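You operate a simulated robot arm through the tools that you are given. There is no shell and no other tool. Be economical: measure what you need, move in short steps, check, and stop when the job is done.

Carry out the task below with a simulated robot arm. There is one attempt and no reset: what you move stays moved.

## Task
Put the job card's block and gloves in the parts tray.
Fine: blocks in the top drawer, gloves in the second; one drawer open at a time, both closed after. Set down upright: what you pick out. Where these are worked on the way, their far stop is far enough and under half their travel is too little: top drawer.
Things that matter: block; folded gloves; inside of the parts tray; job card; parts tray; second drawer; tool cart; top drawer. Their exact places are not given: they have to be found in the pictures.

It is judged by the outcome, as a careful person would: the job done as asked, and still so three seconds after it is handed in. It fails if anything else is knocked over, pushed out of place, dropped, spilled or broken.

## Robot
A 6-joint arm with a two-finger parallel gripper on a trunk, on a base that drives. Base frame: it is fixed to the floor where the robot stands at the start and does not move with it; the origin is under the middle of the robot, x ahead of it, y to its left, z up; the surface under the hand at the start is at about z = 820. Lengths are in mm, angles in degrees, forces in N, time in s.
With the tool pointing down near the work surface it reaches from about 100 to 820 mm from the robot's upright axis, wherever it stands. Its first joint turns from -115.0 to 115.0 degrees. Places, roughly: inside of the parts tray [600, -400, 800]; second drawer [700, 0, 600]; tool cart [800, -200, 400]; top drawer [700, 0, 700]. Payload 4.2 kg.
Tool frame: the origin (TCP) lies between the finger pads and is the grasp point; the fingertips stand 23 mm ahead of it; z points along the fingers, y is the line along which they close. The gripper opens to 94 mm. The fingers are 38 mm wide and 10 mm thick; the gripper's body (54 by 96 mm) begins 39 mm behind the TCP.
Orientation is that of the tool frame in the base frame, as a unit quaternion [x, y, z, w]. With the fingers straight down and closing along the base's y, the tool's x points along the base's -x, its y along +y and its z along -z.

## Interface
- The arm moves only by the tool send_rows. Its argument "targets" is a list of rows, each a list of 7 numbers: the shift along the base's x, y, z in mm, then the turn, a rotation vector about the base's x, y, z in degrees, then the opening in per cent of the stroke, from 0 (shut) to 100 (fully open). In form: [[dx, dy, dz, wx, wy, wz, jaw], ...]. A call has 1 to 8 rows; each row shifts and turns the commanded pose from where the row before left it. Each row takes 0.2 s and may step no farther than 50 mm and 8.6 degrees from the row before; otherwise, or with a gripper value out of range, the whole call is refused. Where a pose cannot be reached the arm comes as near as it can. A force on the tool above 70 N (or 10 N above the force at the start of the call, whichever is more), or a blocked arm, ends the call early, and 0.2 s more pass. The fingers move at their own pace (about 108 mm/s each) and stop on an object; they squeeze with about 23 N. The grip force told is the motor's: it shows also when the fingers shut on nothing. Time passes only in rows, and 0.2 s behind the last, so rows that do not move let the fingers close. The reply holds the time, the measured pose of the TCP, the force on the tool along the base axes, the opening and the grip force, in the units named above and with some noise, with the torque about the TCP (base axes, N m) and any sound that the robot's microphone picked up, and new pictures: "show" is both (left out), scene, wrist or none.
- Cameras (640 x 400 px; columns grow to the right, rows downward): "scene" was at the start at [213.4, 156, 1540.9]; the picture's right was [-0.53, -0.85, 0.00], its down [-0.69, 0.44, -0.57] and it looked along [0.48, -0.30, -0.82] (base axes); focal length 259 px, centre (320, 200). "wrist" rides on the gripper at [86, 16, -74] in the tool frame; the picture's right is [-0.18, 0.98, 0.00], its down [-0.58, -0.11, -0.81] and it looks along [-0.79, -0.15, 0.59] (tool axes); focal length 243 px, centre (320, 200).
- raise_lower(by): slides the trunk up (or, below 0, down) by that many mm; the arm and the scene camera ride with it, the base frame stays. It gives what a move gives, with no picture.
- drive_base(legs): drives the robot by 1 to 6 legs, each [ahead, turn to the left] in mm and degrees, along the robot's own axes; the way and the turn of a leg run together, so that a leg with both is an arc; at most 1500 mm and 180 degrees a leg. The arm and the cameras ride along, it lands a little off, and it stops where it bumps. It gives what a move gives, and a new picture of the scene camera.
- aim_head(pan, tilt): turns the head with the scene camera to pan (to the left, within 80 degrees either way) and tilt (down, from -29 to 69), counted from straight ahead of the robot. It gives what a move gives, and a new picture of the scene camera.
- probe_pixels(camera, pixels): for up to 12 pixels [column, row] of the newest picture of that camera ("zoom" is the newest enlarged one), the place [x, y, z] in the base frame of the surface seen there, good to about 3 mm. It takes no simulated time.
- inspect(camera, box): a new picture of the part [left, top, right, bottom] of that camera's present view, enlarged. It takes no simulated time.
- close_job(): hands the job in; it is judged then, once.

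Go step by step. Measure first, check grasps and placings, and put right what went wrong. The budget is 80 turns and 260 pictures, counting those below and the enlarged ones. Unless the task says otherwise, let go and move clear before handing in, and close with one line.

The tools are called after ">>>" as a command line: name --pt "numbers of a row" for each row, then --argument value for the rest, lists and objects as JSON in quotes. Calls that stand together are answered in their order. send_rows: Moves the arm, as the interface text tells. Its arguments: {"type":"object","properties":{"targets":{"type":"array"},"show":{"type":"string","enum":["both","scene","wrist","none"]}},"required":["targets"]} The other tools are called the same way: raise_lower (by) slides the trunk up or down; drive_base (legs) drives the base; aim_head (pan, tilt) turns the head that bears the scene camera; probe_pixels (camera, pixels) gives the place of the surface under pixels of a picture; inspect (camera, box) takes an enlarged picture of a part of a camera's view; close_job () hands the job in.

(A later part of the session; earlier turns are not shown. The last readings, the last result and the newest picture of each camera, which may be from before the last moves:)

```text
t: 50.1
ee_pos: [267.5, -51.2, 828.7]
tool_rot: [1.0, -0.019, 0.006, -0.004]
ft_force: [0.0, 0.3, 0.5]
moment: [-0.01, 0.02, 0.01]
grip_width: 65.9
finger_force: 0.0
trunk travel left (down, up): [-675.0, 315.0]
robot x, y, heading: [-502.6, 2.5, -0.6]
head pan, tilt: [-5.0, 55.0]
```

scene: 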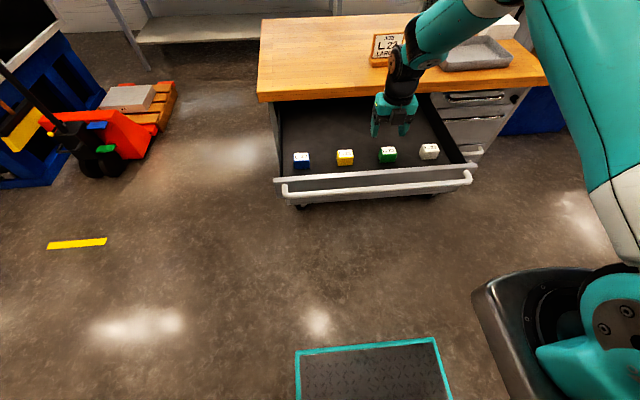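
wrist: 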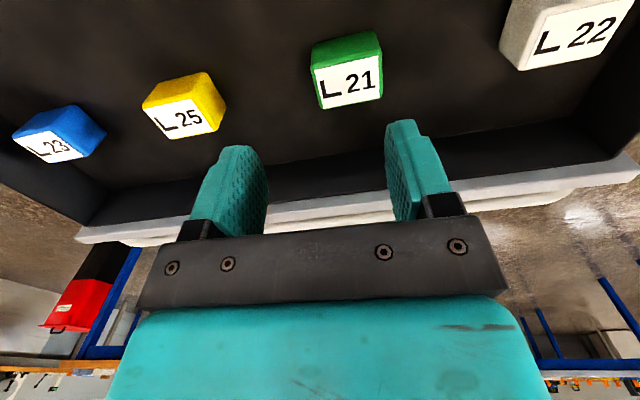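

The wrist turn limit blocked the y move, so I'll turn the hand back 88° to close along x (a 30 mm grip), then go over the block.

>>> send_rows --pt "0 0 20 0 0 -8.4 70" --pt "0 0 0 0 0 -8.4 70" --pt "0 0 0 0 0 -8.4 70" --pt "0 0 0 0 0 -8.4 70" --pt "0 0 0 0 0 -8.4 70" --pt "0 0 0 0 0 -8.4 70" --pt "0 0 0 0 0 -8.4 70" --pt "0 0 0 0 0 -8.4 70" --show "none"

>>> send_rows --pt "0 0 0 0 0 -8.4 70" --pt "0 0 0 0 0 -8.4 70" --pt "0 0 0 0 0 -3.8 70" --pt "0 -37 0 0 0 0 70" --pt "0 -37 0 0 0 0 70" --pt "0 -37 0 0 0 0 70" --pt "0 -38 0 0 0 0 70"

```text
t: 51.9
ee_pos: [267.4, -50.7, 849.6]
tool_rot: [0.822, -0.569, 0.005, 0.001]
ft_force: [1.0, 1.0, -0.6]
moment: [-0.03, 0.03, 0.05]
grip_width: 65.8
finger_force: 0.0
trunk travel left (down, up): [-675.0, 315.0]
robot x, y, heading: [-501.5, 0.0, -0.8]
head pan, tilt: [-5.0, 55.0]
```

```text
t: 53.5
ee_pos: [266.3, -198.2, 850.3]
tool_rot: [0.708, -0.706, 0.006, 0.001]
ft_force: [0.5, 0.7, 1.2]
moment: [-0.06, 0.03, 0.01]
grip_width: 65.9
finger_force: 0.0
trunk travel left (down, up): [-675.0, 315.0]
robot x, y, heading: [-505.5, 0.6, -0.4]
head pan, tilt: [-5.0, 55.0]
```

scene: 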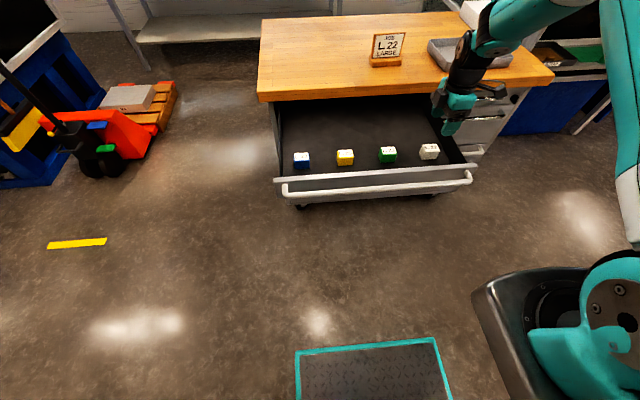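
wrist: 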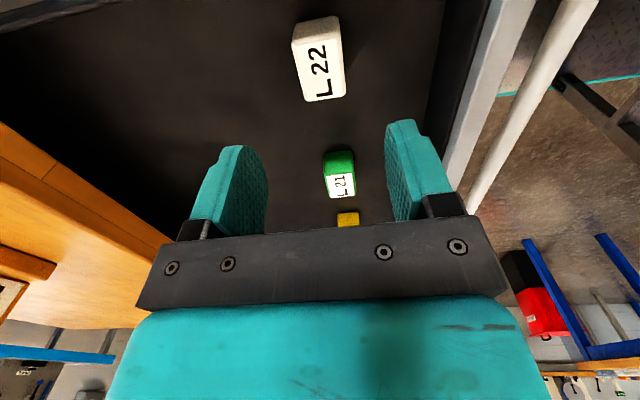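

>>> probe_pixels --camera "wrist" --pixels '[[297, 42], [337, 35], [345, 92], [305, 100], [318, 70], [290, 28], [338, 18]]'

```text
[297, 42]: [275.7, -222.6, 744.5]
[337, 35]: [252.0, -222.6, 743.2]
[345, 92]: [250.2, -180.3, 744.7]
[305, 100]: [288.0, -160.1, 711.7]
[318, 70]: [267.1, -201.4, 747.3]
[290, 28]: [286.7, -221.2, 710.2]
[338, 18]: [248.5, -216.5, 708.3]
```

Block centre is (265,-201), which agrees. I'll descend 112 mm and close.

>>> send_rows --pt "-1 -3 -30 0 0 0 70" --pt "0 0 -30 0 0 0 70" --pt "0 0 -30 0 0 0 70" --pt "0 0 -22 0 0 0 70" --pt "0 0 0 0 0 0 0" --pt "0 0 0 0 0 0 0"

```text
t: 54.9
ee_pos: [267.8, -202.8, 735.3]
tool_rot: [0.708, -0.706, 0.005, 0.001]
ft_force: [-0.2, -0.2, -0.5]
moment: [0.01, 0.0, 0.02]
grip_width: 33.7
finger_force: 22.7
trunk travel left (down, up): [-675.0, 315.0]
robot x, y, heading: [-500.1, -1.9, -0.7]
head pan, tilt: [-5.0, 55.0]
```

scene: 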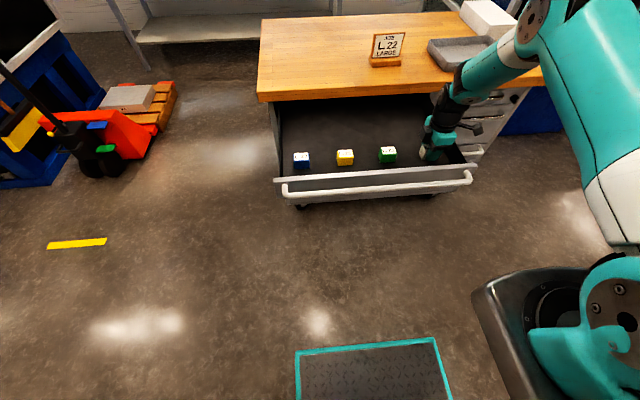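
wrist: 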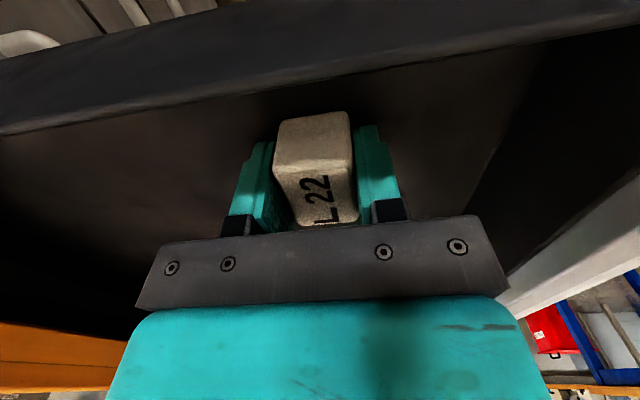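

The block is gripped (33.7 mm, 22.7 N). I'll lift out and raise the trunk before crossing to the tray.

>>> send_rows --pt "0 0 30 0 0 0 0" --pt "0 0 40 0 0 0 0" --pt "0 0 40 0 0 0 0" --show "none"

>>> raise_lower --by 200

>>> drive_base --legs '[[170, 0]]'

>>> aim_head --pan -22 --tilt 52

```text
t: 55.7
ee_pos: [267.3, -204.3, 845.5]
tool_rot: [0.708, -0.706, 0.005, 0.001]
ft_force: [0.3, -0.6, -1.0]
moment: [-0.01, 0.0, -0.01]
grip_width: 33.6
finger_force: 23.0
trunk travel left (down, up): [-675.0, 315.0]
robot x, y, heading: [-498.3, 0.3, -0.6]
head pan, tilt: [-5.0, 55.0]
```

```text
t: 57.8
ee_pos: [267.9, -203.5, 1046.0]
tool_rot: [0.708, -0.706, 0.006, 0.0]
ft_force: [-1.2, -0.1, -1.4]
moment: [0.02, 0.01, 0.01]
grip_width: 33.7
finger_force: 23.2
trunk travel left (down, up): [-875.0, 115.0]
robot x, y, heading: [-496.6, 1.8, -0.5]
head pan, tilt: [-5.0, 55.0]
```

```text
t: 59.3
ee_pos: [438.1, -207.6, 1047.3]
tool_rot: [0.708, -0.706, 0.006, 0.001]
ft_force: [0.0, 0.2, -0.6]
moment: [0.03, 0.0, 0.01]
grip_width: 33.5
finger_force: 22.7
trunk travel left (down, up): [-875.0, 115.0]
robot x, y, heading: [-323.2, -3.8, -0.9]
head pan, tilt: [-5.0, 55.0]
```

scene: 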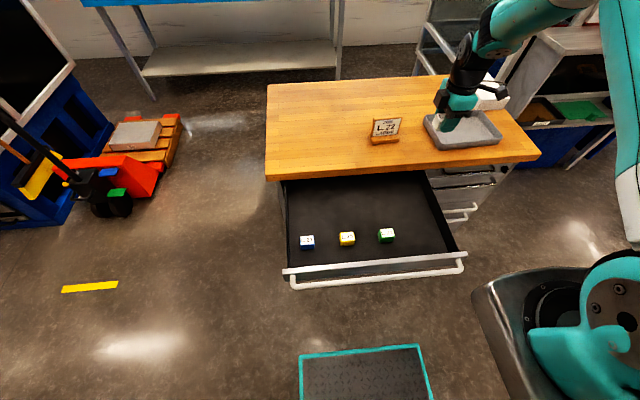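

```text
t: 60.1
ee_pos: [436.7, -207.4, 1046.9]
tool_rot: [0.708, -0.706, 0.006, 0.0]
ft_force: [0.2, 0.2, -0.2]
moment: [0.0, 0.01, 0.02]
grip_width: 33.6
finger_force: 23.1
trunk travel left (down, up): [-875.0, 115.0]
robot x, y, heading: [-330.8, -0.2, -0.4]
head pan, tilt: [-22.0, 52.0]
```

scene: 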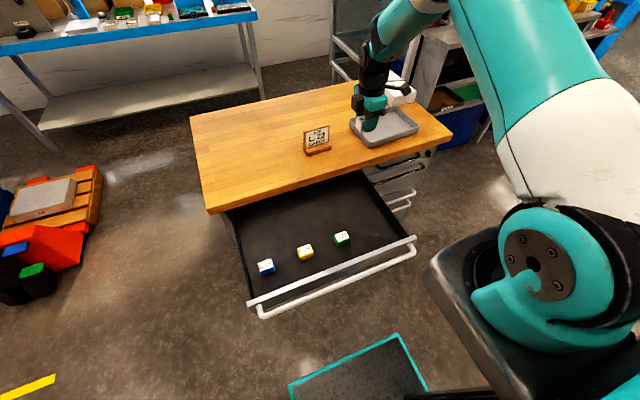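

>>> inspect --camera "scene" --box '[340, 95, 428, 150]'

>>> inspect --camera "wrist" --box '[0, 0, 640, 400]'

>>> probe_pixels --camera "scene" --pixels '[[418, 128], [375, 146], [404, 108], [395, 125], [385, 135], [405, 125], [370, 135], [352, 122]]'

```text
7.27 times, centred on (384, 122) of scene
```

zoom: 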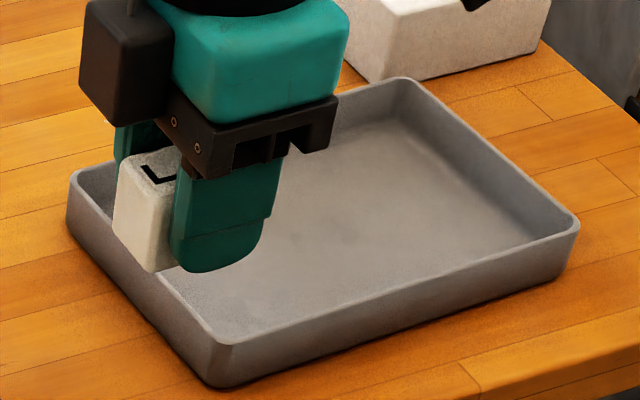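

```text
1.00 times, centred on (320, 200) of wrist (not enlarged: the box is as wide or as high as the picture)
```

zoom: 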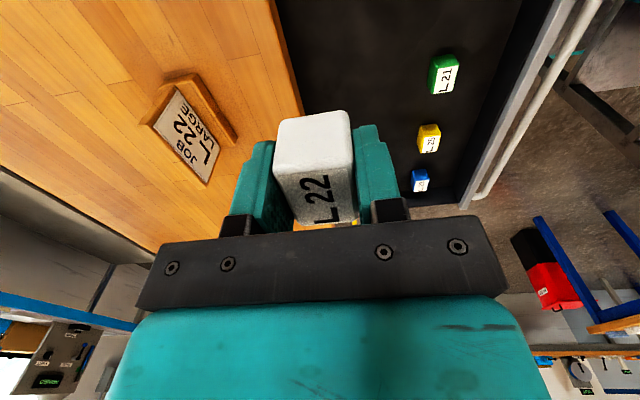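

```text
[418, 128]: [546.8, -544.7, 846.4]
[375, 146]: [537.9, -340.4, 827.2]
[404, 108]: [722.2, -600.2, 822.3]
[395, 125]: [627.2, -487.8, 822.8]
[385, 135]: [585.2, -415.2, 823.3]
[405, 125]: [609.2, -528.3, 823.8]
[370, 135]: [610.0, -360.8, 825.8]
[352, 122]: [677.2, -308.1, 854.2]
```

The tray interior spans about x 550–700, y −325…−540 with floor z≈823. I'll carry the block to (615,−362), near its left end, and check before lowering.

>>> send_rows --pt "30 -26 0 0 0 0 0" --pt "30 -26 0 0 0 0 0" --pt "30 -26 0 0 0 0 0" --pt "30 -26 0 0 0 0 0" --pt "30 -26 0 0 0 0 0" --pt "28 -25 0 0 0 0 0" --show "none"

>>> send_rows --pt "0 0 -40 0 0 0 0" --pt "0 0 -40 0 0 0 0" --pt "0 0 -40 0 0 0 0"

```text
t: 61.5
ee_pos: [525.2, -326.5, 1055.0]
tool_rot: [-0.707, 0.707, -0.005, -0.002]
ft_force: [-0.2, 0.7, -0.9]
moment: [-0.01, 0.06, 0.02]
grip_width: 33.6
finger_force: 22.9
out of reach, approached as far as the arm can: row 4, 5, 6
trunk travel left (down, up): [-875.0, 115.0]
robot x, y, heading: [-327.0, -0.6, -0.8]
head pan, tilt: [-22.0, 52.0]
```

```text
t: 62.3
ee_pos: [509.2, -320.5, 937.3]
tool_rot: [0.708, -0.707, 0.006, 0.001]
ft_force: [0.4, -0.7, 0.4]
moment: [0.01, -0.02, -0.02]
grip_width: 33.7
finger_force: 23.1
out of reach, approached as far as the arm can: row 2, 3
trunk travel left (down, up): [-875.0, 115.0]
robot x, y, heading: [-327.4, -3.2, -0.5]
head pan, tilt: [-22.0, 52.0]
```

scene: 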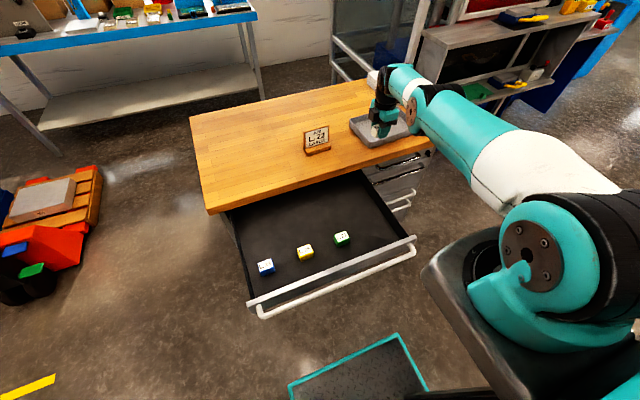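
wrist: 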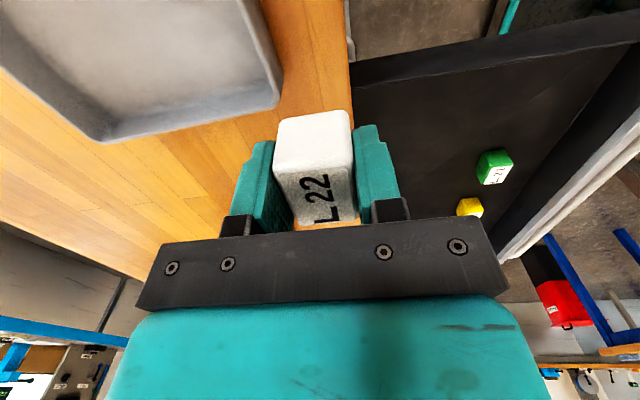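

The arm's at its reach limit short of the tray. I need to know how far the robot's mast front sits ahead of its origin at drawer height before driving closer over the open drawer.

>>> send_rows --pt "-30 20 35 0 0 0 0" --pt "-30 20 35 0 0 0 0" --pt "-30 20 35 0 0 0 0" --show "none"

>>> aim_head --pan -25 --tilt 69

>>> probe_pixels --camera "scene" --pixels '[[300, 395], [340, 395], [380, 395], [420, 395], [460, 395], [420, 380], [400, 350], [440, 340], [460, 370], [430, 265], [520, 395], [600, 395]]'

```text
refused: row 1 steps farther than a row can; nothing moved
```

```text
t: 63.1
ee_pos: [508.3, -321.3, 938.2]
tool_rot: [0.708, -0.706, 0.006, 0.001]
ft_force: [0.1, 0.2, -0.5]
moment: [0.0, 0.01, 0.01]
grip_width: 33.5
finger_force: 22.9
trunk travel left (down, up): [-875.0, 115.0]
robot x, y, heading: [-331.2, 4.5, -0.8]
head pan, tilt: [-25.0, 68.8]
```

scene: 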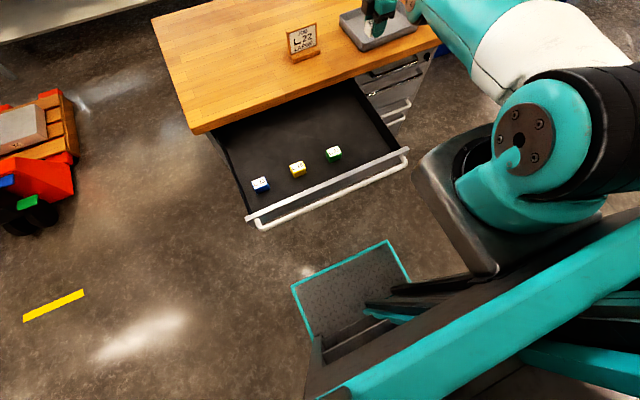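

```text
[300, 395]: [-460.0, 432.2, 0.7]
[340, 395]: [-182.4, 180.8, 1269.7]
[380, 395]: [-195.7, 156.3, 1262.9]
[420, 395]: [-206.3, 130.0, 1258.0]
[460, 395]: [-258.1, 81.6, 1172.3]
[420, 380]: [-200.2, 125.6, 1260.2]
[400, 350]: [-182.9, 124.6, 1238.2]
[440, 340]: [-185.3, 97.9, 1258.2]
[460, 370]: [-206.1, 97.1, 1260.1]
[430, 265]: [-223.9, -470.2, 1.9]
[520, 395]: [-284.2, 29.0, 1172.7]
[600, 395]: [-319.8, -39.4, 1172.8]
```

>>> probe_pixels --camera "scene" --pixels '[[318, 345], [318, 370], [345, 345], [370, 325], [380, 303], [400, 290], [440, 285], [430, 300], [395, 315], [340, 330], [390, 245], [295, 290]]'

>>> inspect --camera "scene" --box '[280, 230, 500, 400]'

```text
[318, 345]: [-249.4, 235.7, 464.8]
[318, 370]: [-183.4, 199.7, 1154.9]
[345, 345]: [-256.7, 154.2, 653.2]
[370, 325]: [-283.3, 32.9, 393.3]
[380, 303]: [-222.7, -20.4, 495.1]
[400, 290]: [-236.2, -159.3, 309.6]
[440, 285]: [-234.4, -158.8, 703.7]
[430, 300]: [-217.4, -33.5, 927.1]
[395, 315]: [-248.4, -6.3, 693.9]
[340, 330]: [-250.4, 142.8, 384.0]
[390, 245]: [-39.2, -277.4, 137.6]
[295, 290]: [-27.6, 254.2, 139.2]
```

```text
2.35 times, centred on (390, 315) of scene
```

zoom: 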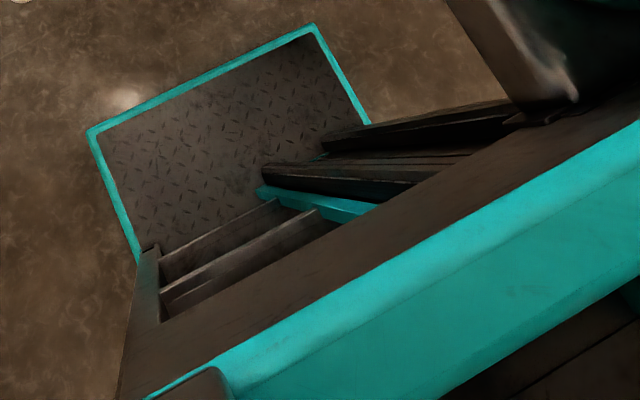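

At drawer height the mast front is only about robot+150, so driving 150 mm nearer stays well clear of the drawer handle (x≈97). I'll raise the hand a little, then drive.

>>> send_rows --pt "-20 0 30 0 0 0 0" --pt "-20 0 30 0 0 0 0" --show "none"

>>> drive_base --legs '[[150, 0]]'

>>> aim_head --pan -30 --tilt 55

```text
t: 63.7
ee_pos: [470.5, -321.7, 998.0]
tool_rot: [-0.707, 0.707, -0.006, 0.0]
ft_force: [-0.1, 0.0, -1.7]
moment: [0.02, 0.0, 0.01]
grip_width: 33.6
finger_force: 23.3
trunk travel left (down, up): [-875.0, 115.0]
robot x, y, heading: [-328.1, 0.4, -1.0]
head pan, tilt: [-25.0, 68.8]
```

```text
t: 65.0
ee_pos: [620.4, -320.6, 998.8]
tool_rot: [0.708, -0.706, 0.006, 0.0]
ft_force: [-0.5, 0.0, -0.5]
moment: [-0.03, -0.05, -0.02]
grip_width: 33.8
finger_force: 23.0
trunk travel left (down, up): [-875.0, 115.0]
robot x, y, heading: [-177.5, -8.3, -0.7]
head pan, tilt: [-25.0, 68.8]
```

scene: 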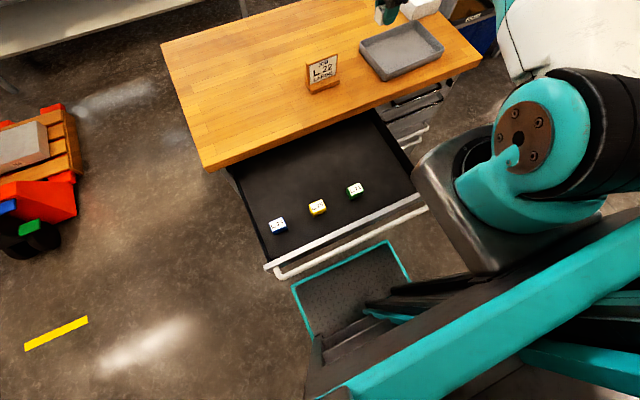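

```text
t: 65.8
ee_pos: [621.0, -320.2, 997.7]
tool_rot: [0.708, -0.706, 0.005, 0.0]
ft_force: [-0.2, 0.0, 0.2]
moment: [0.04, 0.02, 0.01]
grip_width: 33.2
finger_force: 23.1
trunk travel left (down, up): [-875.0, 115.0]
robot x, y, heading: [-176.0, 2.6, -0.7]
head pan, tilt: [-30.0, 55.0]
```

scene: 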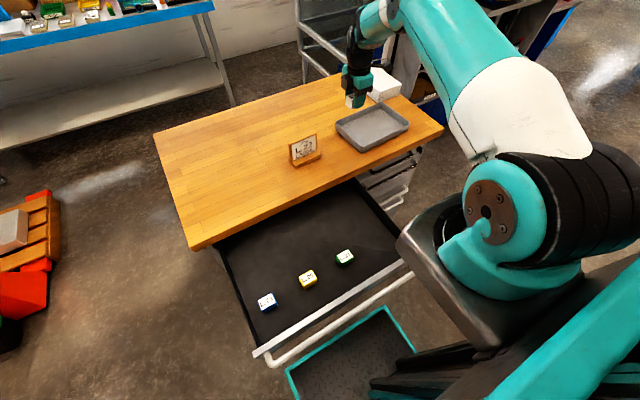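

>>> probe_pixels --camera "scene" --pixels '[[337, 123], [365, 151], [408, 123], [380, 104], [370, 125], [350, 126], [366, 143], [395, 123], [380, 112]]'

>>> inspect --camera "scene" --box '[325, 90, 421, 160]'

```text
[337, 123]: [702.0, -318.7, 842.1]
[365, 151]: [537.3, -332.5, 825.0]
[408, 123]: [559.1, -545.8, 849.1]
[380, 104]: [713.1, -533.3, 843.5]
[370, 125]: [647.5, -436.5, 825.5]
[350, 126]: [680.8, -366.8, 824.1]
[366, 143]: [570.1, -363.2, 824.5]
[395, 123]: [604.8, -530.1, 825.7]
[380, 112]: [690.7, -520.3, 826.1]
```

```text
5.71 times, centred on (373, 125) of scene
```

zoom: 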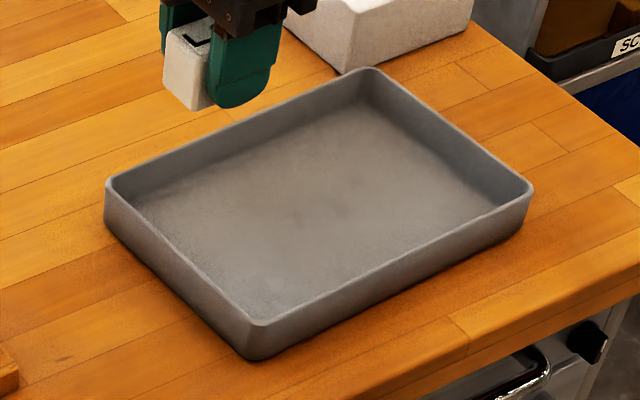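

The tray floor spans x 560–695, y −340…−535. I'll set the block at (625,−372) with the final TCP z ≈ 849.

>>> send_rows --pt "2 -26 0 0 0 0 0" --pt "2 -26 0 0 0 0 0" --pt "0 0 -45 0 0 0 0" --pt "0 0 -45 0 0 0 0" --pt "0 0 -35 0 0 0 0"

```text
t: 67.0
ee_pos: [618.0, -369.2, 878.1]
tool_rot: [0.709, -0.706, 0.006, 0.001]
ft_force: [0.6, 0.4, -0.5]
moment: [0.07, -0.02, 0.01]
grip_width: 33.4
finger_force: 22.9
out of reach, approached as far as the arm can: row 5
trunk travel left (down, up): [-875.0, 115.0]
robot x, y, heading: [-174.4, -4.5, -0.7]
head pan, tilt: [-30.0, 55.0]
```

scene: 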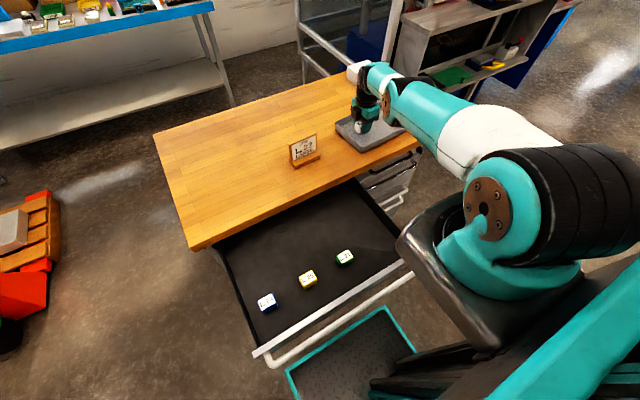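
wrist: 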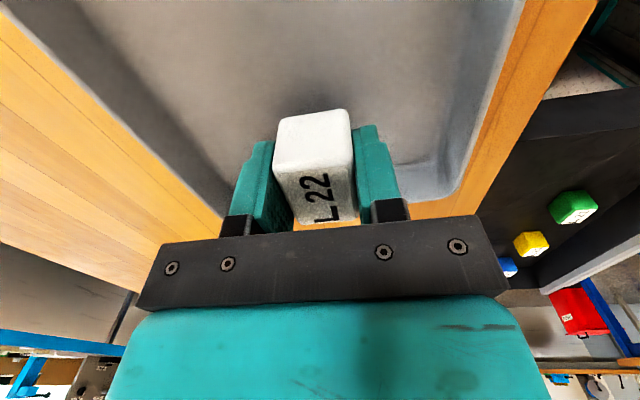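

It's positioned at (618,−369). I'll use the trunk to lower the last 28 mm.

>>> raise_lower --by -27

>>> raise_lower --by -2

>>> inspect --camera "scene" --box '[325, 85, 421, 155]'

```text
t: 67.7
ee_pos: [618.0, -369.2, 850.9]
tool_rot: [0.709, -0.706, 0.007, 0.001]
ft_force: [1.0, 0.3, 2.8]
moment: [0.02, 0.09, -0.04]
grip_width: 33.9
finger_force: 23.4
trunk travel left (down, up): [-848.0, 142.0]
robot x, y, heading: [-175.9, -0.8, -0.3]
head pan, tilt: [-30.0, 55.0]
```

```text
t: 68.3
ee_pos: [618.5, -369.9, 851.0]
tool_rot: [0.709, -0.705, 0.008, 0.001]
ft_force: [-1.6, 1.0, 17.3]
moment: [0.14, 0.31, -0.04]
grip_width: 33.7
finger_force: 23.1
trunk travel left (down, up): [-846.0, 144.0]
robot x, y, heading: [-178.5, -1.0, -0.8]
head pan, tilt: [-30.0, 55.0]
```

```text
5.71 times, centred on (373, 120) of scene
```

zoom: 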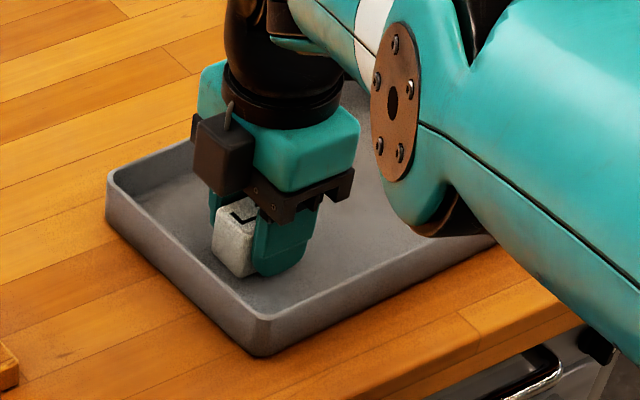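

Contact with the tray floor (17 N up). I'll release and rise with the trunk.

>>> send_rows --pt "0 0 0 0 0 0 60" --pt "0 0 0 0 0 0 60" --show "none"

>>> raise_lower --by 144

>>> inspect --camera "wrist" --box '[0, 0, 640, 400]'

>>> inspect --camera "scene" --box '[325, 90, 421, 160]'

```text
t: 68.9
ee_pos: [617.6, -368.2, 848.6]
tool_rot: [0.708, -0.707, 0.005, 0.0]
ft_force: [0.4, 0.0, 0.0]
moment: [0.01, 0.02, -0.04]
grip_width: 56.3
finger_force: 0.1
trunk travel left (down, up): [-846.0, 144.0]
robot x, y, heading: [-180.0, -3.9, -0.7]
head pan, tilt: [-30.0, 55.0]
```

```text
t: 70.6
ee_pos: [619.9, -369.1, 992.2]
tool_rot: [0.708, -0.706, 0.005, 0.001]
ft_force: [0.1, -0.3, 0.3]
moment: [0.01, 0.02, -0.01]
grip_width: 56.4
finger_force: 0.1
trunk travel left (down, up): [-990.0, 0.0]
robot x, y, heading: [-177.1, -2.0, -0.5]
head pan, tilt: [-30.0, 55.0]
```

```text
1.00 times, centred on (320, 200) of wrist (not enlarged: the box is as wide or as high as the picture)
```

zoom: 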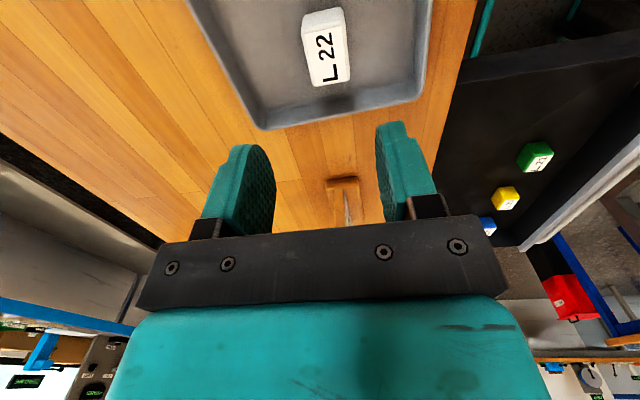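

```text
5.71 times, centred on (373, 125) of scene
```

zoom: 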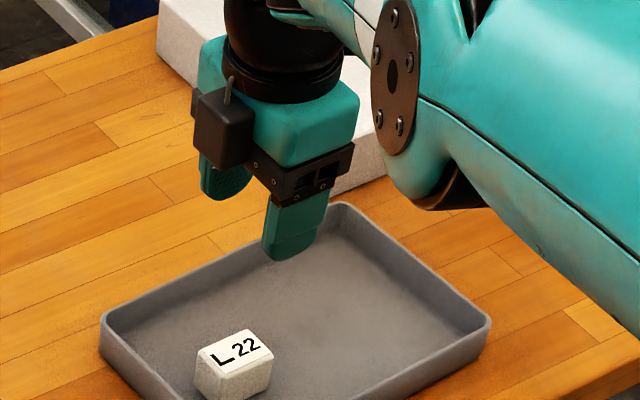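

The block stands upright in the tray with its label up. Now I'll back off, recentre, and return the hand to the forward-pointing pose to shut the top drawer.

>>> drive_base --legs '[[-680, 0]]'

>>> send_rows --pt "0 45 18 0 0 0 40" --pt "0 45 18 0 0 0 40" --pt "0 45 18 0 0 0 40" --pt "0 45 18 0 0 0 40" --pt "0 45 18 0 0 0 40" --pt "0 45 18 0 0 0 40" --pt "0 45 18 0 0 0 40" --pt "10 42 15 0 0 0 40" --show "none"

>>> send_rows --pt "5 0 0 0 -8.2 0 30" --pt "5 0 0 0 -8.2 0 30" --pt "5 0 0 0 -8.2 0 30" --pt "5 0 0 0 -8.2 0 30" --pt "5 0 0 0 -8.2 0 30" --pt "5 0 0 0 -8.2 0 30" --pt "5 0 0 0 -8.2 0 30" --pt "5 0 0 0 -8.2 0 30" --show "none"

>>> send_rows --pt "0 0 0 0 -8.2 0 28" --pt "0 0 0 0 -8.2 0 28" --pt "0 0 0 0 -7.8 0 28" --show "none"

```text
t: 74.3
ee_pos: [-68.7, -362.4, 992.9]
tool_rot: [0.707, -0.707, 0.006, 0.001]
ft_force: [-0.7, -0.4, 0.6]
moment: [0.03, -0.01, -0.02]
grip_width: 56.5
finger_force: 0.0
trunk travel left (down, up): [-990.0, 0.0]
robot x, y, heading: [-867.9, 2.7, -1.0]
head pan, tilt: [-30.0, 55.0]
```

scene: 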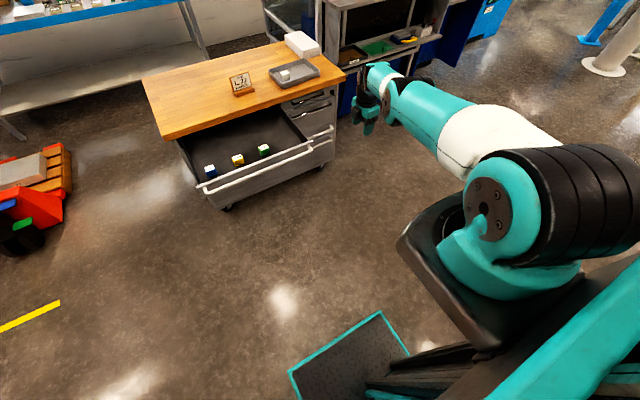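

```text
t: 76.1
ee_pos: [-61.5, -5.0, 1133.8]
tool_rot: [0.708, -0.706, 0.006, 0.0]
ft_force: [-0.4, -0.4, -1.1]
moment: [-0.02, -0.01, 0.03]
grip_width: 37.7
finger_force: 0.1
trunk travel left (down, up): [-990.0, 0.0]
robot x, y, heading: [-867.7, 3.9, -0.5]
head pan, tilt: [-30.0, 55.0]
```

```text
t: 77.9
ee_pos: [-18.4, -5.3, 1136.0]
tool_rot: [-0.591, 0.593, -0.389, 0.384]
ft_force: [0.7, 0.5, 0.1]
moment: [0.03, 0.02, 0.01]
grip_width: 28.2
finger_force: 0.0
trunk travel left (down, up): [-990.0, 0.0]
robot x, y, heading: [-865.4, 3.9, -0.8]
head pan, tilt: [-30.0, 55.0]
```

```text
t: 78.7
ee_pos: [-19.6, -5.8, 1133.9]
tool_rot: [0.497, -0.501, 0.503, -0.499]
ft_force: [0.0, -0.2, 0.5]
moment: [0.01, 0.04, 0.0]
grip_width: 26.5
finger_force: 0.2
trunk travel left (down, up): [-990.0, 0.0]
robot x, y, heading: [-866.7, 5.5, -0.5]
head pan, tilt: [-30.0, 55.0]
```

The hand is level at (−20,−6). I'll lower the trunk to bar height and check the handle in the wrist view.

>>> raise_lower --by -376

>>> send_rows --pt "0 0 0 0 0 0 25" --show "wrist"

>>> probe_pixels --camera "wrist" --pixels '[[325, 95], [330, 120], [318, 60], [322, 80], [335, 150], [310, 60], [330, 90]]'

```text
t: 82.4
ee_pos: [-18.7, -5.2, 758.5]
tool_rot: [0.498, -0.501, 0.503, -0.498]
ft_force: [-0.9, -0.9, 0.2]
moment: [-0.01, 0.02, -0.02]
grip_width: 26.4
finger_force: 0.1
trunk travel left (down, up): [-614.0, 376.0]
robot x, y, heading: [-862.6, 8.6, -0.8]
head pan, tilt: [-30.0, 55.0]
```

```text
t: 82.8
ee_pos: [-19.1, -5.4, 758.4]
tool_rot: [0.497, -0.5, 0.504, -0.498]
ft_force: [0.4, 0.4, -0.5]
moment: [0.01, 0.02, 0.0]
grip_width: 23.5
finger_force: 0.1
trunk travel left (down, up): [-614.0, 376.0]
robot x, y, heading: [-863.7, 4.9, -0.5]
head pan, tilt: [-30.0, 55.0]
```

wrist: 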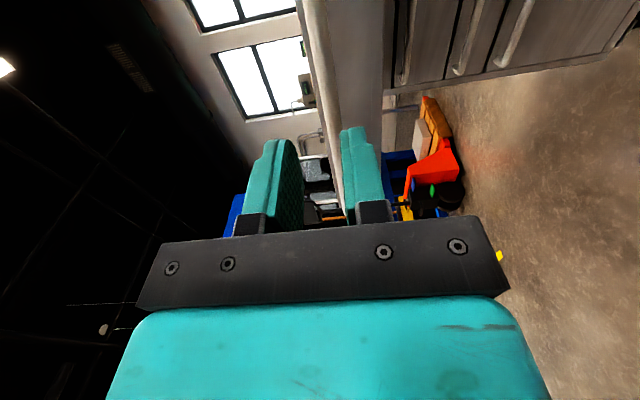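

```text
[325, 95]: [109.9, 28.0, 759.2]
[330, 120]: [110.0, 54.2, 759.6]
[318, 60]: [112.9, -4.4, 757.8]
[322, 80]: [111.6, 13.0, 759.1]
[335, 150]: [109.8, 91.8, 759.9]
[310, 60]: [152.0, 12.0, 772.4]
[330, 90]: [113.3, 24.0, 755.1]
```

The bar's front is at x≈110, z≈758. I'll advance, grip, and push the drawer home.

>>> drive_base --legs '[[115, 0]]'

>>> send_rows --pt "10 0 0 0 0 0 25" --pt "10 0 0 0 0 0 25" --pt "0 0 0 0 0 0 0" --pt "0 0 0 0 0 0 0" --show "wrist"

```text
t: 84.0
ee_pos: [96.3, -5.1, 758.6]
tool_rot: [0.498, -0.5, 0.504, -0.499]
ft_force: [0.2, -0.3, 1.1]
moment: [0.03, 0.0, -0.03]
grip_width: 23.8
finger_force: 0.1
trunk travel left (down, up): [-614.0, 376.0]
robot x, y, heading: [-752.3, 5.9, -0.5]
head pan, tilt: [-30.0, 55.0]
```

scene: 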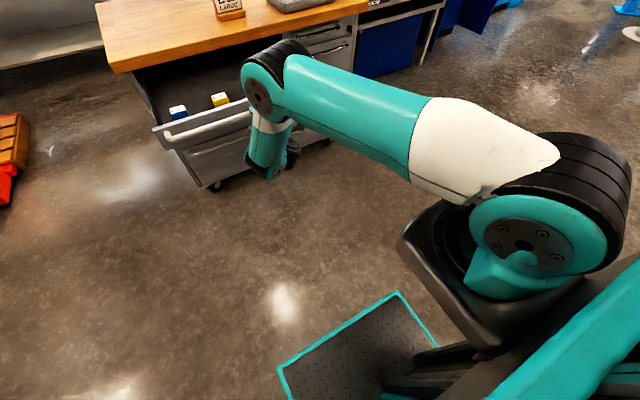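

```text
t: 85.0
ee_pos: [115.3, -6.7, 755.7]
tool_rot: [0.498, -0.501, 0.503, -0.498]
ft_force: [-1.8, -0.8, -9.3]
moment: [0.55, 0.03, 0.32]
grip_width: 15.4
finger_force: 45.1
trunk travel left (down, up): [-614.0, 376.0]
robot x, y, heading: [-752.3, 1.0, -0.7]
head pan, tilt: [-30.0, 55.0]
```

wrist: 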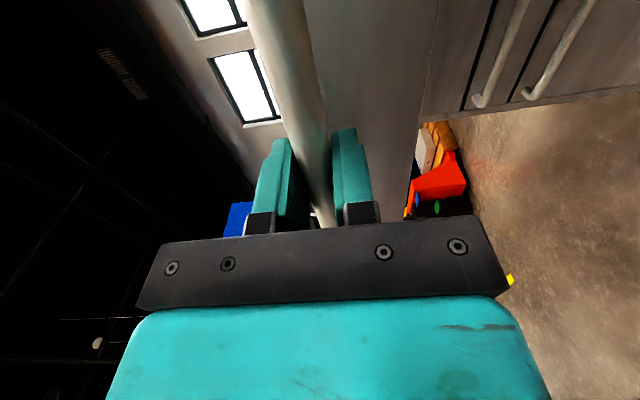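

Gripped. I'll push 345 mm by base, then finish with the arm.

>>> drive_base --legs '[[340, 0]]'

>>> send_rows --pt "8 0 0 0 0 0 0" --pt "8 0 0 0 0 0 0" --pt "8 0 0 0 0 0 0" --show "wrist"

```text
t: 87.2
ee_pos: [460.7, -5.7, 756.4]
tool_rot: [0.499, -0.5, 0.502, -0.499]
ft_force: [1.6, -9.6, -17.4]
moment: [0.64, 0.16, -0.55]
grip_width: 15.7
finger_force: 44.8
trunk travel left (down, up): [-614.0, 376.0]
robot x, y, heading: [-404.6, 3.7, -0.4]
head pan, tilt: [-30.0, 55.0]
```

scene: 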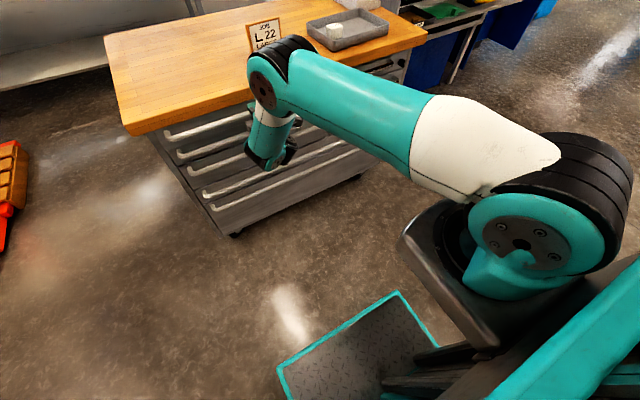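

```text
t: 88.0
ee_pos: [482.1, -5.5, 756.5]
tool_rot: [0.5, -0.5, 0.502, -0.498]
ft_force: [-42.1, -1.1, 0.6]
moment: [1.65, 0.0, 0.03]
grip_width: 15.8
finger_force: 45.3
trunk travel left (down, up): [-614.0, 376.0]
robot x, y, heading: [-401.5, 0.2, -0.1]
head pan, tilt: [-30.0, 55.0]
```

wrist: 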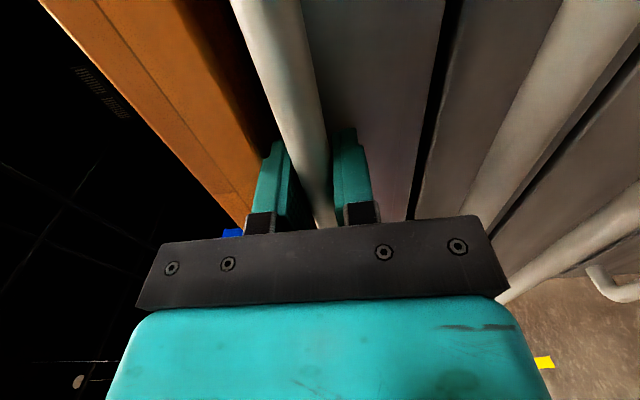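

The drawer's shut (42 N against the stop at x=482). I'll release, back off 60 mm and drop to the second bar (z≈681).

>>> send_rows --pt "0 0 0 0 0 0 24" --pt "0 0 0 0 0 0 24" --pt "-15 0 0 0 0 0 24" --pt "-15 0 0 0 0 0 24" --show "none"

>>> drive_base --legs '[[-40, 0]]'

>>> raise_lower --by -77

>>> send_rows --pt "0 0 0 0 0 0 26" --show "wrist"

>>> probe_pixels --camera "wrist" --pixels '[[320, 95], [325, 120], [310, 60], [335, 150], [285, 95], [250, 80], [225, 80], [350, 60]]'

```text
t: 89.0
ee_pos: [456.0, -6.4, 758.4]
tool_rot: [0.499, -0.5, 0.502, -0.499]
ft_force: [-0.2, 0.4, -0.1]
moment: [-0.01, 0.01, 0.0]
grip_width: 22.5
finger_force: 0.0
trunk travel left (down, up): [-614.0, 376.0]
robot x, y, heading: [-404.6, -1.3, -0.4]
head pan, tilt: [-30.0, 55.0]
```

```text
t: 89.9
ee_pos: [415.9, -4.5, 757.9]
tool_rot: [0.498, -0.5, 0.502, -0.5]
ft_force: [-0.1, 1.0, 0.0]
moment: [0.0, 0.0, -0.01]
grip_width: 22.4
finger_force: 0.0
trunk travel left (down, up): [-614.0, 376.0]
robot x, y, heading: [-447.2, 2.8, -0.1]
head pan, tilt: [-30.0, 55.0]
```

scene: 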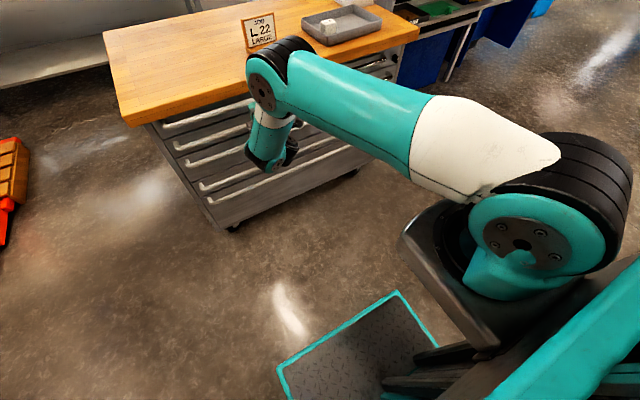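

```text
t: 91.0
ee_pos: [417.2, -5.5, 680.0]
tool_rot: [0.498, -0.499, 0.503, -0.5]
ft_force: [-0.5, 0.3, -0.4]
moment: [-0.01, -0.01, 0.03]
grip_width: 22.5
finger_force: 0.0
trunk travel left (down, up): [-537.0, 453.0]
robot x, y, heading: [-444.4, 2.6, -0.1]
head pan, tilt: [-30.0, 55.0]
```

```text
t: 91.5
ee_pos: [415.7, -5.8, 681.3]
tool_rot: [0.499, -0.499, 0.502, -0.5]
ft_force: [-0.6, 0.1, -0.3]
moment: [0.04, -0.02, 0.0]
grip_width: 24.3
finger_force: 0.1
trunk travel left (down, up): [-537.0, 453.0]
robot x, y, heading: [-445.3, 3.1, -0.3]
head pan, tilt: [-30.0, 55.0]
```

wrist: 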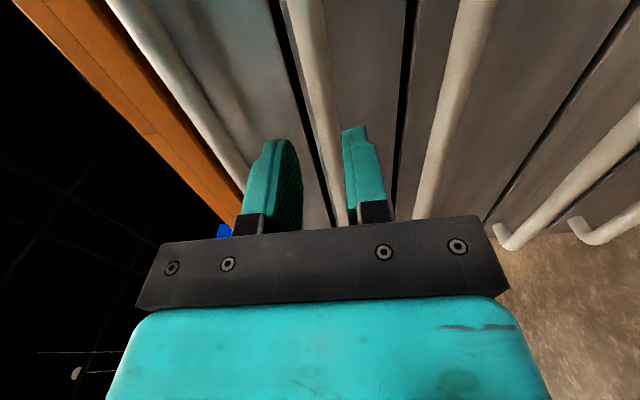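

```text
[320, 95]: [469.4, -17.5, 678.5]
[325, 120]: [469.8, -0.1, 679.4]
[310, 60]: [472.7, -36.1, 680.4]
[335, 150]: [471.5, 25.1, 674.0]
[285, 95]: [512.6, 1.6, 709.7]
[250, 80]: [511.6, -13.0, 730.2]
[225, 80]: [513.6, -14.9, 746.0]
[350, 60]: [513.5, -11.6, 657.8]
```

The second bar is centred between the fingers (front x≈470, z≈680). I'll advance 62 mm, grip, and pull.

>>> send_rows --pt "20 0 0 0 0 0 26" --pt "20 0 0 0 0 0 26" --pt "22 0 -1 0 0 0 26" --pt "0 0 0 0 0 0 0" --pt "0 0 0 0 0 0 0" --show "none"

>>> drive_base --legs '[[-330, 0]]'

>>> send_rows --pt "-15 0 0 0 0 0 0" --pt "-15 0 0 0 0 0 0" --show "wrist"

```text
t: 92.7
ee_pos: [476.4, -5.0, 676.4]
tool_rot: [-0.5, 0.501, -0.5, 0.498]
ft_force: [-23.2, -1.0, -4.2]
moment: [0.53, 0.02, 0.32]
grip_width: 15.9
finger_force: 45.1
trunk travel left (down, up): [-537.0, 453.0]
robot x, y, heading: [-445.7, 0.6, -0.1]
head pan, tilt: [-30.0, 55.0]
```

```text
t: 94.8
ee_pos: [144.6, -4.6, 678.2]
tool_rot: [-0.499, 0.503, -0.502, 0.497]
ft_force: [-2.2, -34.8, -15.0]
moment: [0.6, 0.02, 0.0]
grip_width: 15.8
finger_force: 44.9
trunk travel left (down, up): [-537.0, 453.0]
robot x, y, heading: [-778.4, 1.0, -0.0]
head pan, tilt: [-30.0, 55.0]
```

scene: 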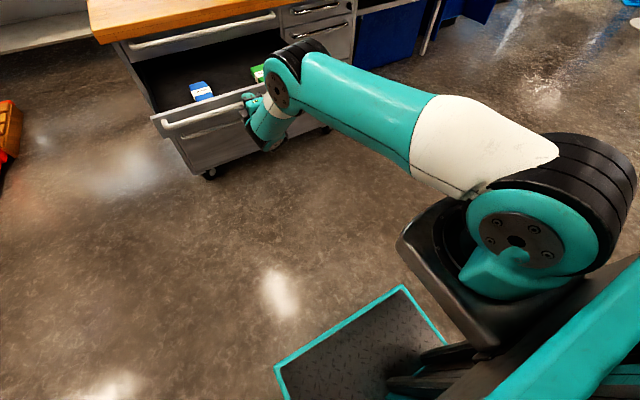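

```text
t: 95.4
ee_pos: [115.6, -4.9, 677.9]
tool_rot: [0.499, -0.502, 0.502, -0.497]
ft_force: [7.7, -4.9, -5.9]
moment: [0.64, 0.14, 0.16]
grip_width: 15.7
finger_force: 44.7
trunk travel left (down, up): [-537.0, 453.0]
robot x, y, heading: [-777.4, 0.1, -0.5]
head pan, tilt: [-30.0, 55.0]
```

wrist: 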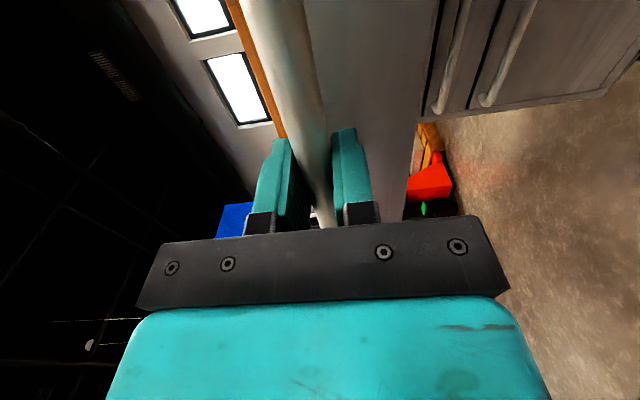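

The second drawer is open about 361 mm and gloves are visible. I'll release, back off, raise and pitch the hand down.

>>> send_rows --pt "0 0 0 0 0 0 30" --pt "0 0 0 0 0 0 30" --show "none"

>>> drive_base --legs '[[-100, 0]]'

>>> raise_lower --by 453

>>> send_rows --pt "0 0 0 0 8.2 0 60" --pt "0 0 0 0 8.2 0 60" --pt "0 0 0 0 8.2 0 60" --pt "0 0 0 0 8.2 0 60" --pt "0 0 0 0 8.2 0 60" --pt "0 0 0 0 8.2 0 60" --pt "0 0 0 0 8.2 0 60" --pt "0 0 0 0 8.2 0 60" --show "none"

>>> send_rows --pt "0 0 0 0 8.2 0 90" --pt "0 0 0 0 8.2 0 90" --pt "0 0 0 0 8.2 0 90" --show "none"

>>> drive_base --legs '[[330, 0]]'

>>> aim_head --pan -8 --tilt 58

```text
t: 96.0
ee_pos: [115.0, -3.9, 678.5]
tool_rot: [0.499, -0.5, 0.503, -0.498]
ft_force: [1.1, 0.6, 0.0]
moment: [0.0, -0.01, 0.03]
grip_width: 28.2
finger_force: 0.0
trunk travel left (down, up): [-537.0, 453.0]
robot x, y, heading: [-775.7, 2.9, -0.3]
head pan, tilt: [-30.0, 55.0]
```

```text
t: 97.2
ee_pos: [13.6, -5.9, 679.3]
tool_rot: [0.498, -0.502, 0.503, -0.497]
ft_force: [-0.5, -0.1, -0.8]
moment: [-0.01, 0.03, -0.03]
grip_width: 28.5
finger_force: 0.1
trunk travel left (down, up): [-537.0, 453.0]
robot x, y, heading: [-880.9, 0.2, -0.5]
head pan, tilt: [-30.0, 55.0]
```

scene: 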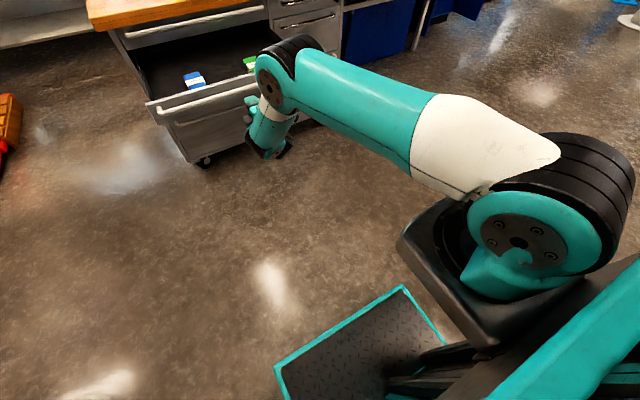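

```text
refused: 453 is not a number from -400 to 400
```

```text
t: 99.0
ee_pos: [15.3, -6.7, 679.4]
tool_rot: [0.692, -0.69, 0.153, -0.146]
ft_force: [-0.8, 0.0, 0.8]
moment: [0.01, 0.0, -0.01]
grip_width: 56.3
finger_force: 0.0
trunk travel left (down, up): [-537.0, 453.0]
robot x, y, heading: [-881.4, 5.0, -0.5]
head pan, tilt: [-30.0, 55.0]
```

```text
t: 99.8
ee_pos: [-13.0, -8.5, 682.9]
tool_rot: [0.708, -0.706, 0.001, 0.006]
ft_force: [0.0, -0.4, -1.6]
moment: [0.03, 0.0, 0.0]
grip_width: 84.8
finger_force: 0.1
out of reach, approached as far as the arm can: row 3
trunk travel left (down, up): [-537.0, 453.0]
robot x, y, heading: [-881.2, 3.4, -0.5]
head pan, tilt: [-30.0, 55.0]
```

```text
t: 102.0
ee_pos: [323.7, -6.5, 683.2]
tool_rot: [0.71, -0.704, 0.002, 0.006]
ft_force: [-0.1, 0.3, 0.0]
moment: [0.02, 0.05, -0.03]
grip_width: 84.6
finger_force: 0.1
trunk travel left (down, up): [-537.0, 453.0]
robot x, y, heading: [-542.5, 1.2, -0.3]
head pan, tilt: [-30.0, 55.0]
```

scene: 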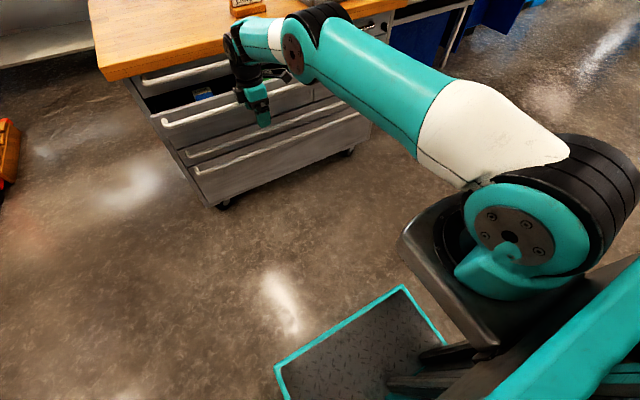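

```text
t: 102.8
ee_pos: [323.9, -7.6, 683.2]
tool_rot: [0.71, -0.704, 0.002, 0.006]
ft_force: [-0.1, -0.5, -0.1]
moment: [-0.03, 0.04, 0.02]
grip_width: 84.7
finger_force: 0.1
trunk travel left (down, up): [-537.0, 453.0]
robot x, y, heading: [-543.5, 1.9, 0.0]
head pan, tilt: [-8.0, 58.0]
```

scene: 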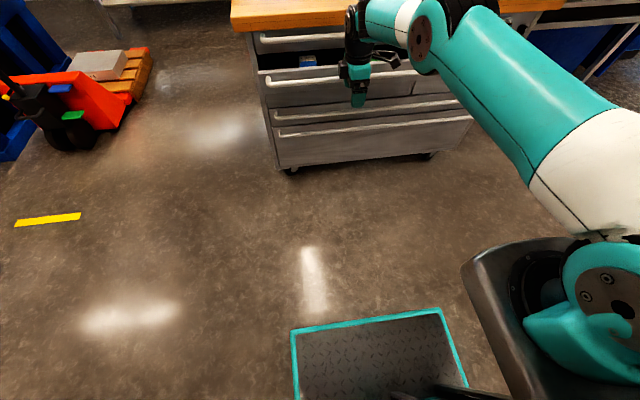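

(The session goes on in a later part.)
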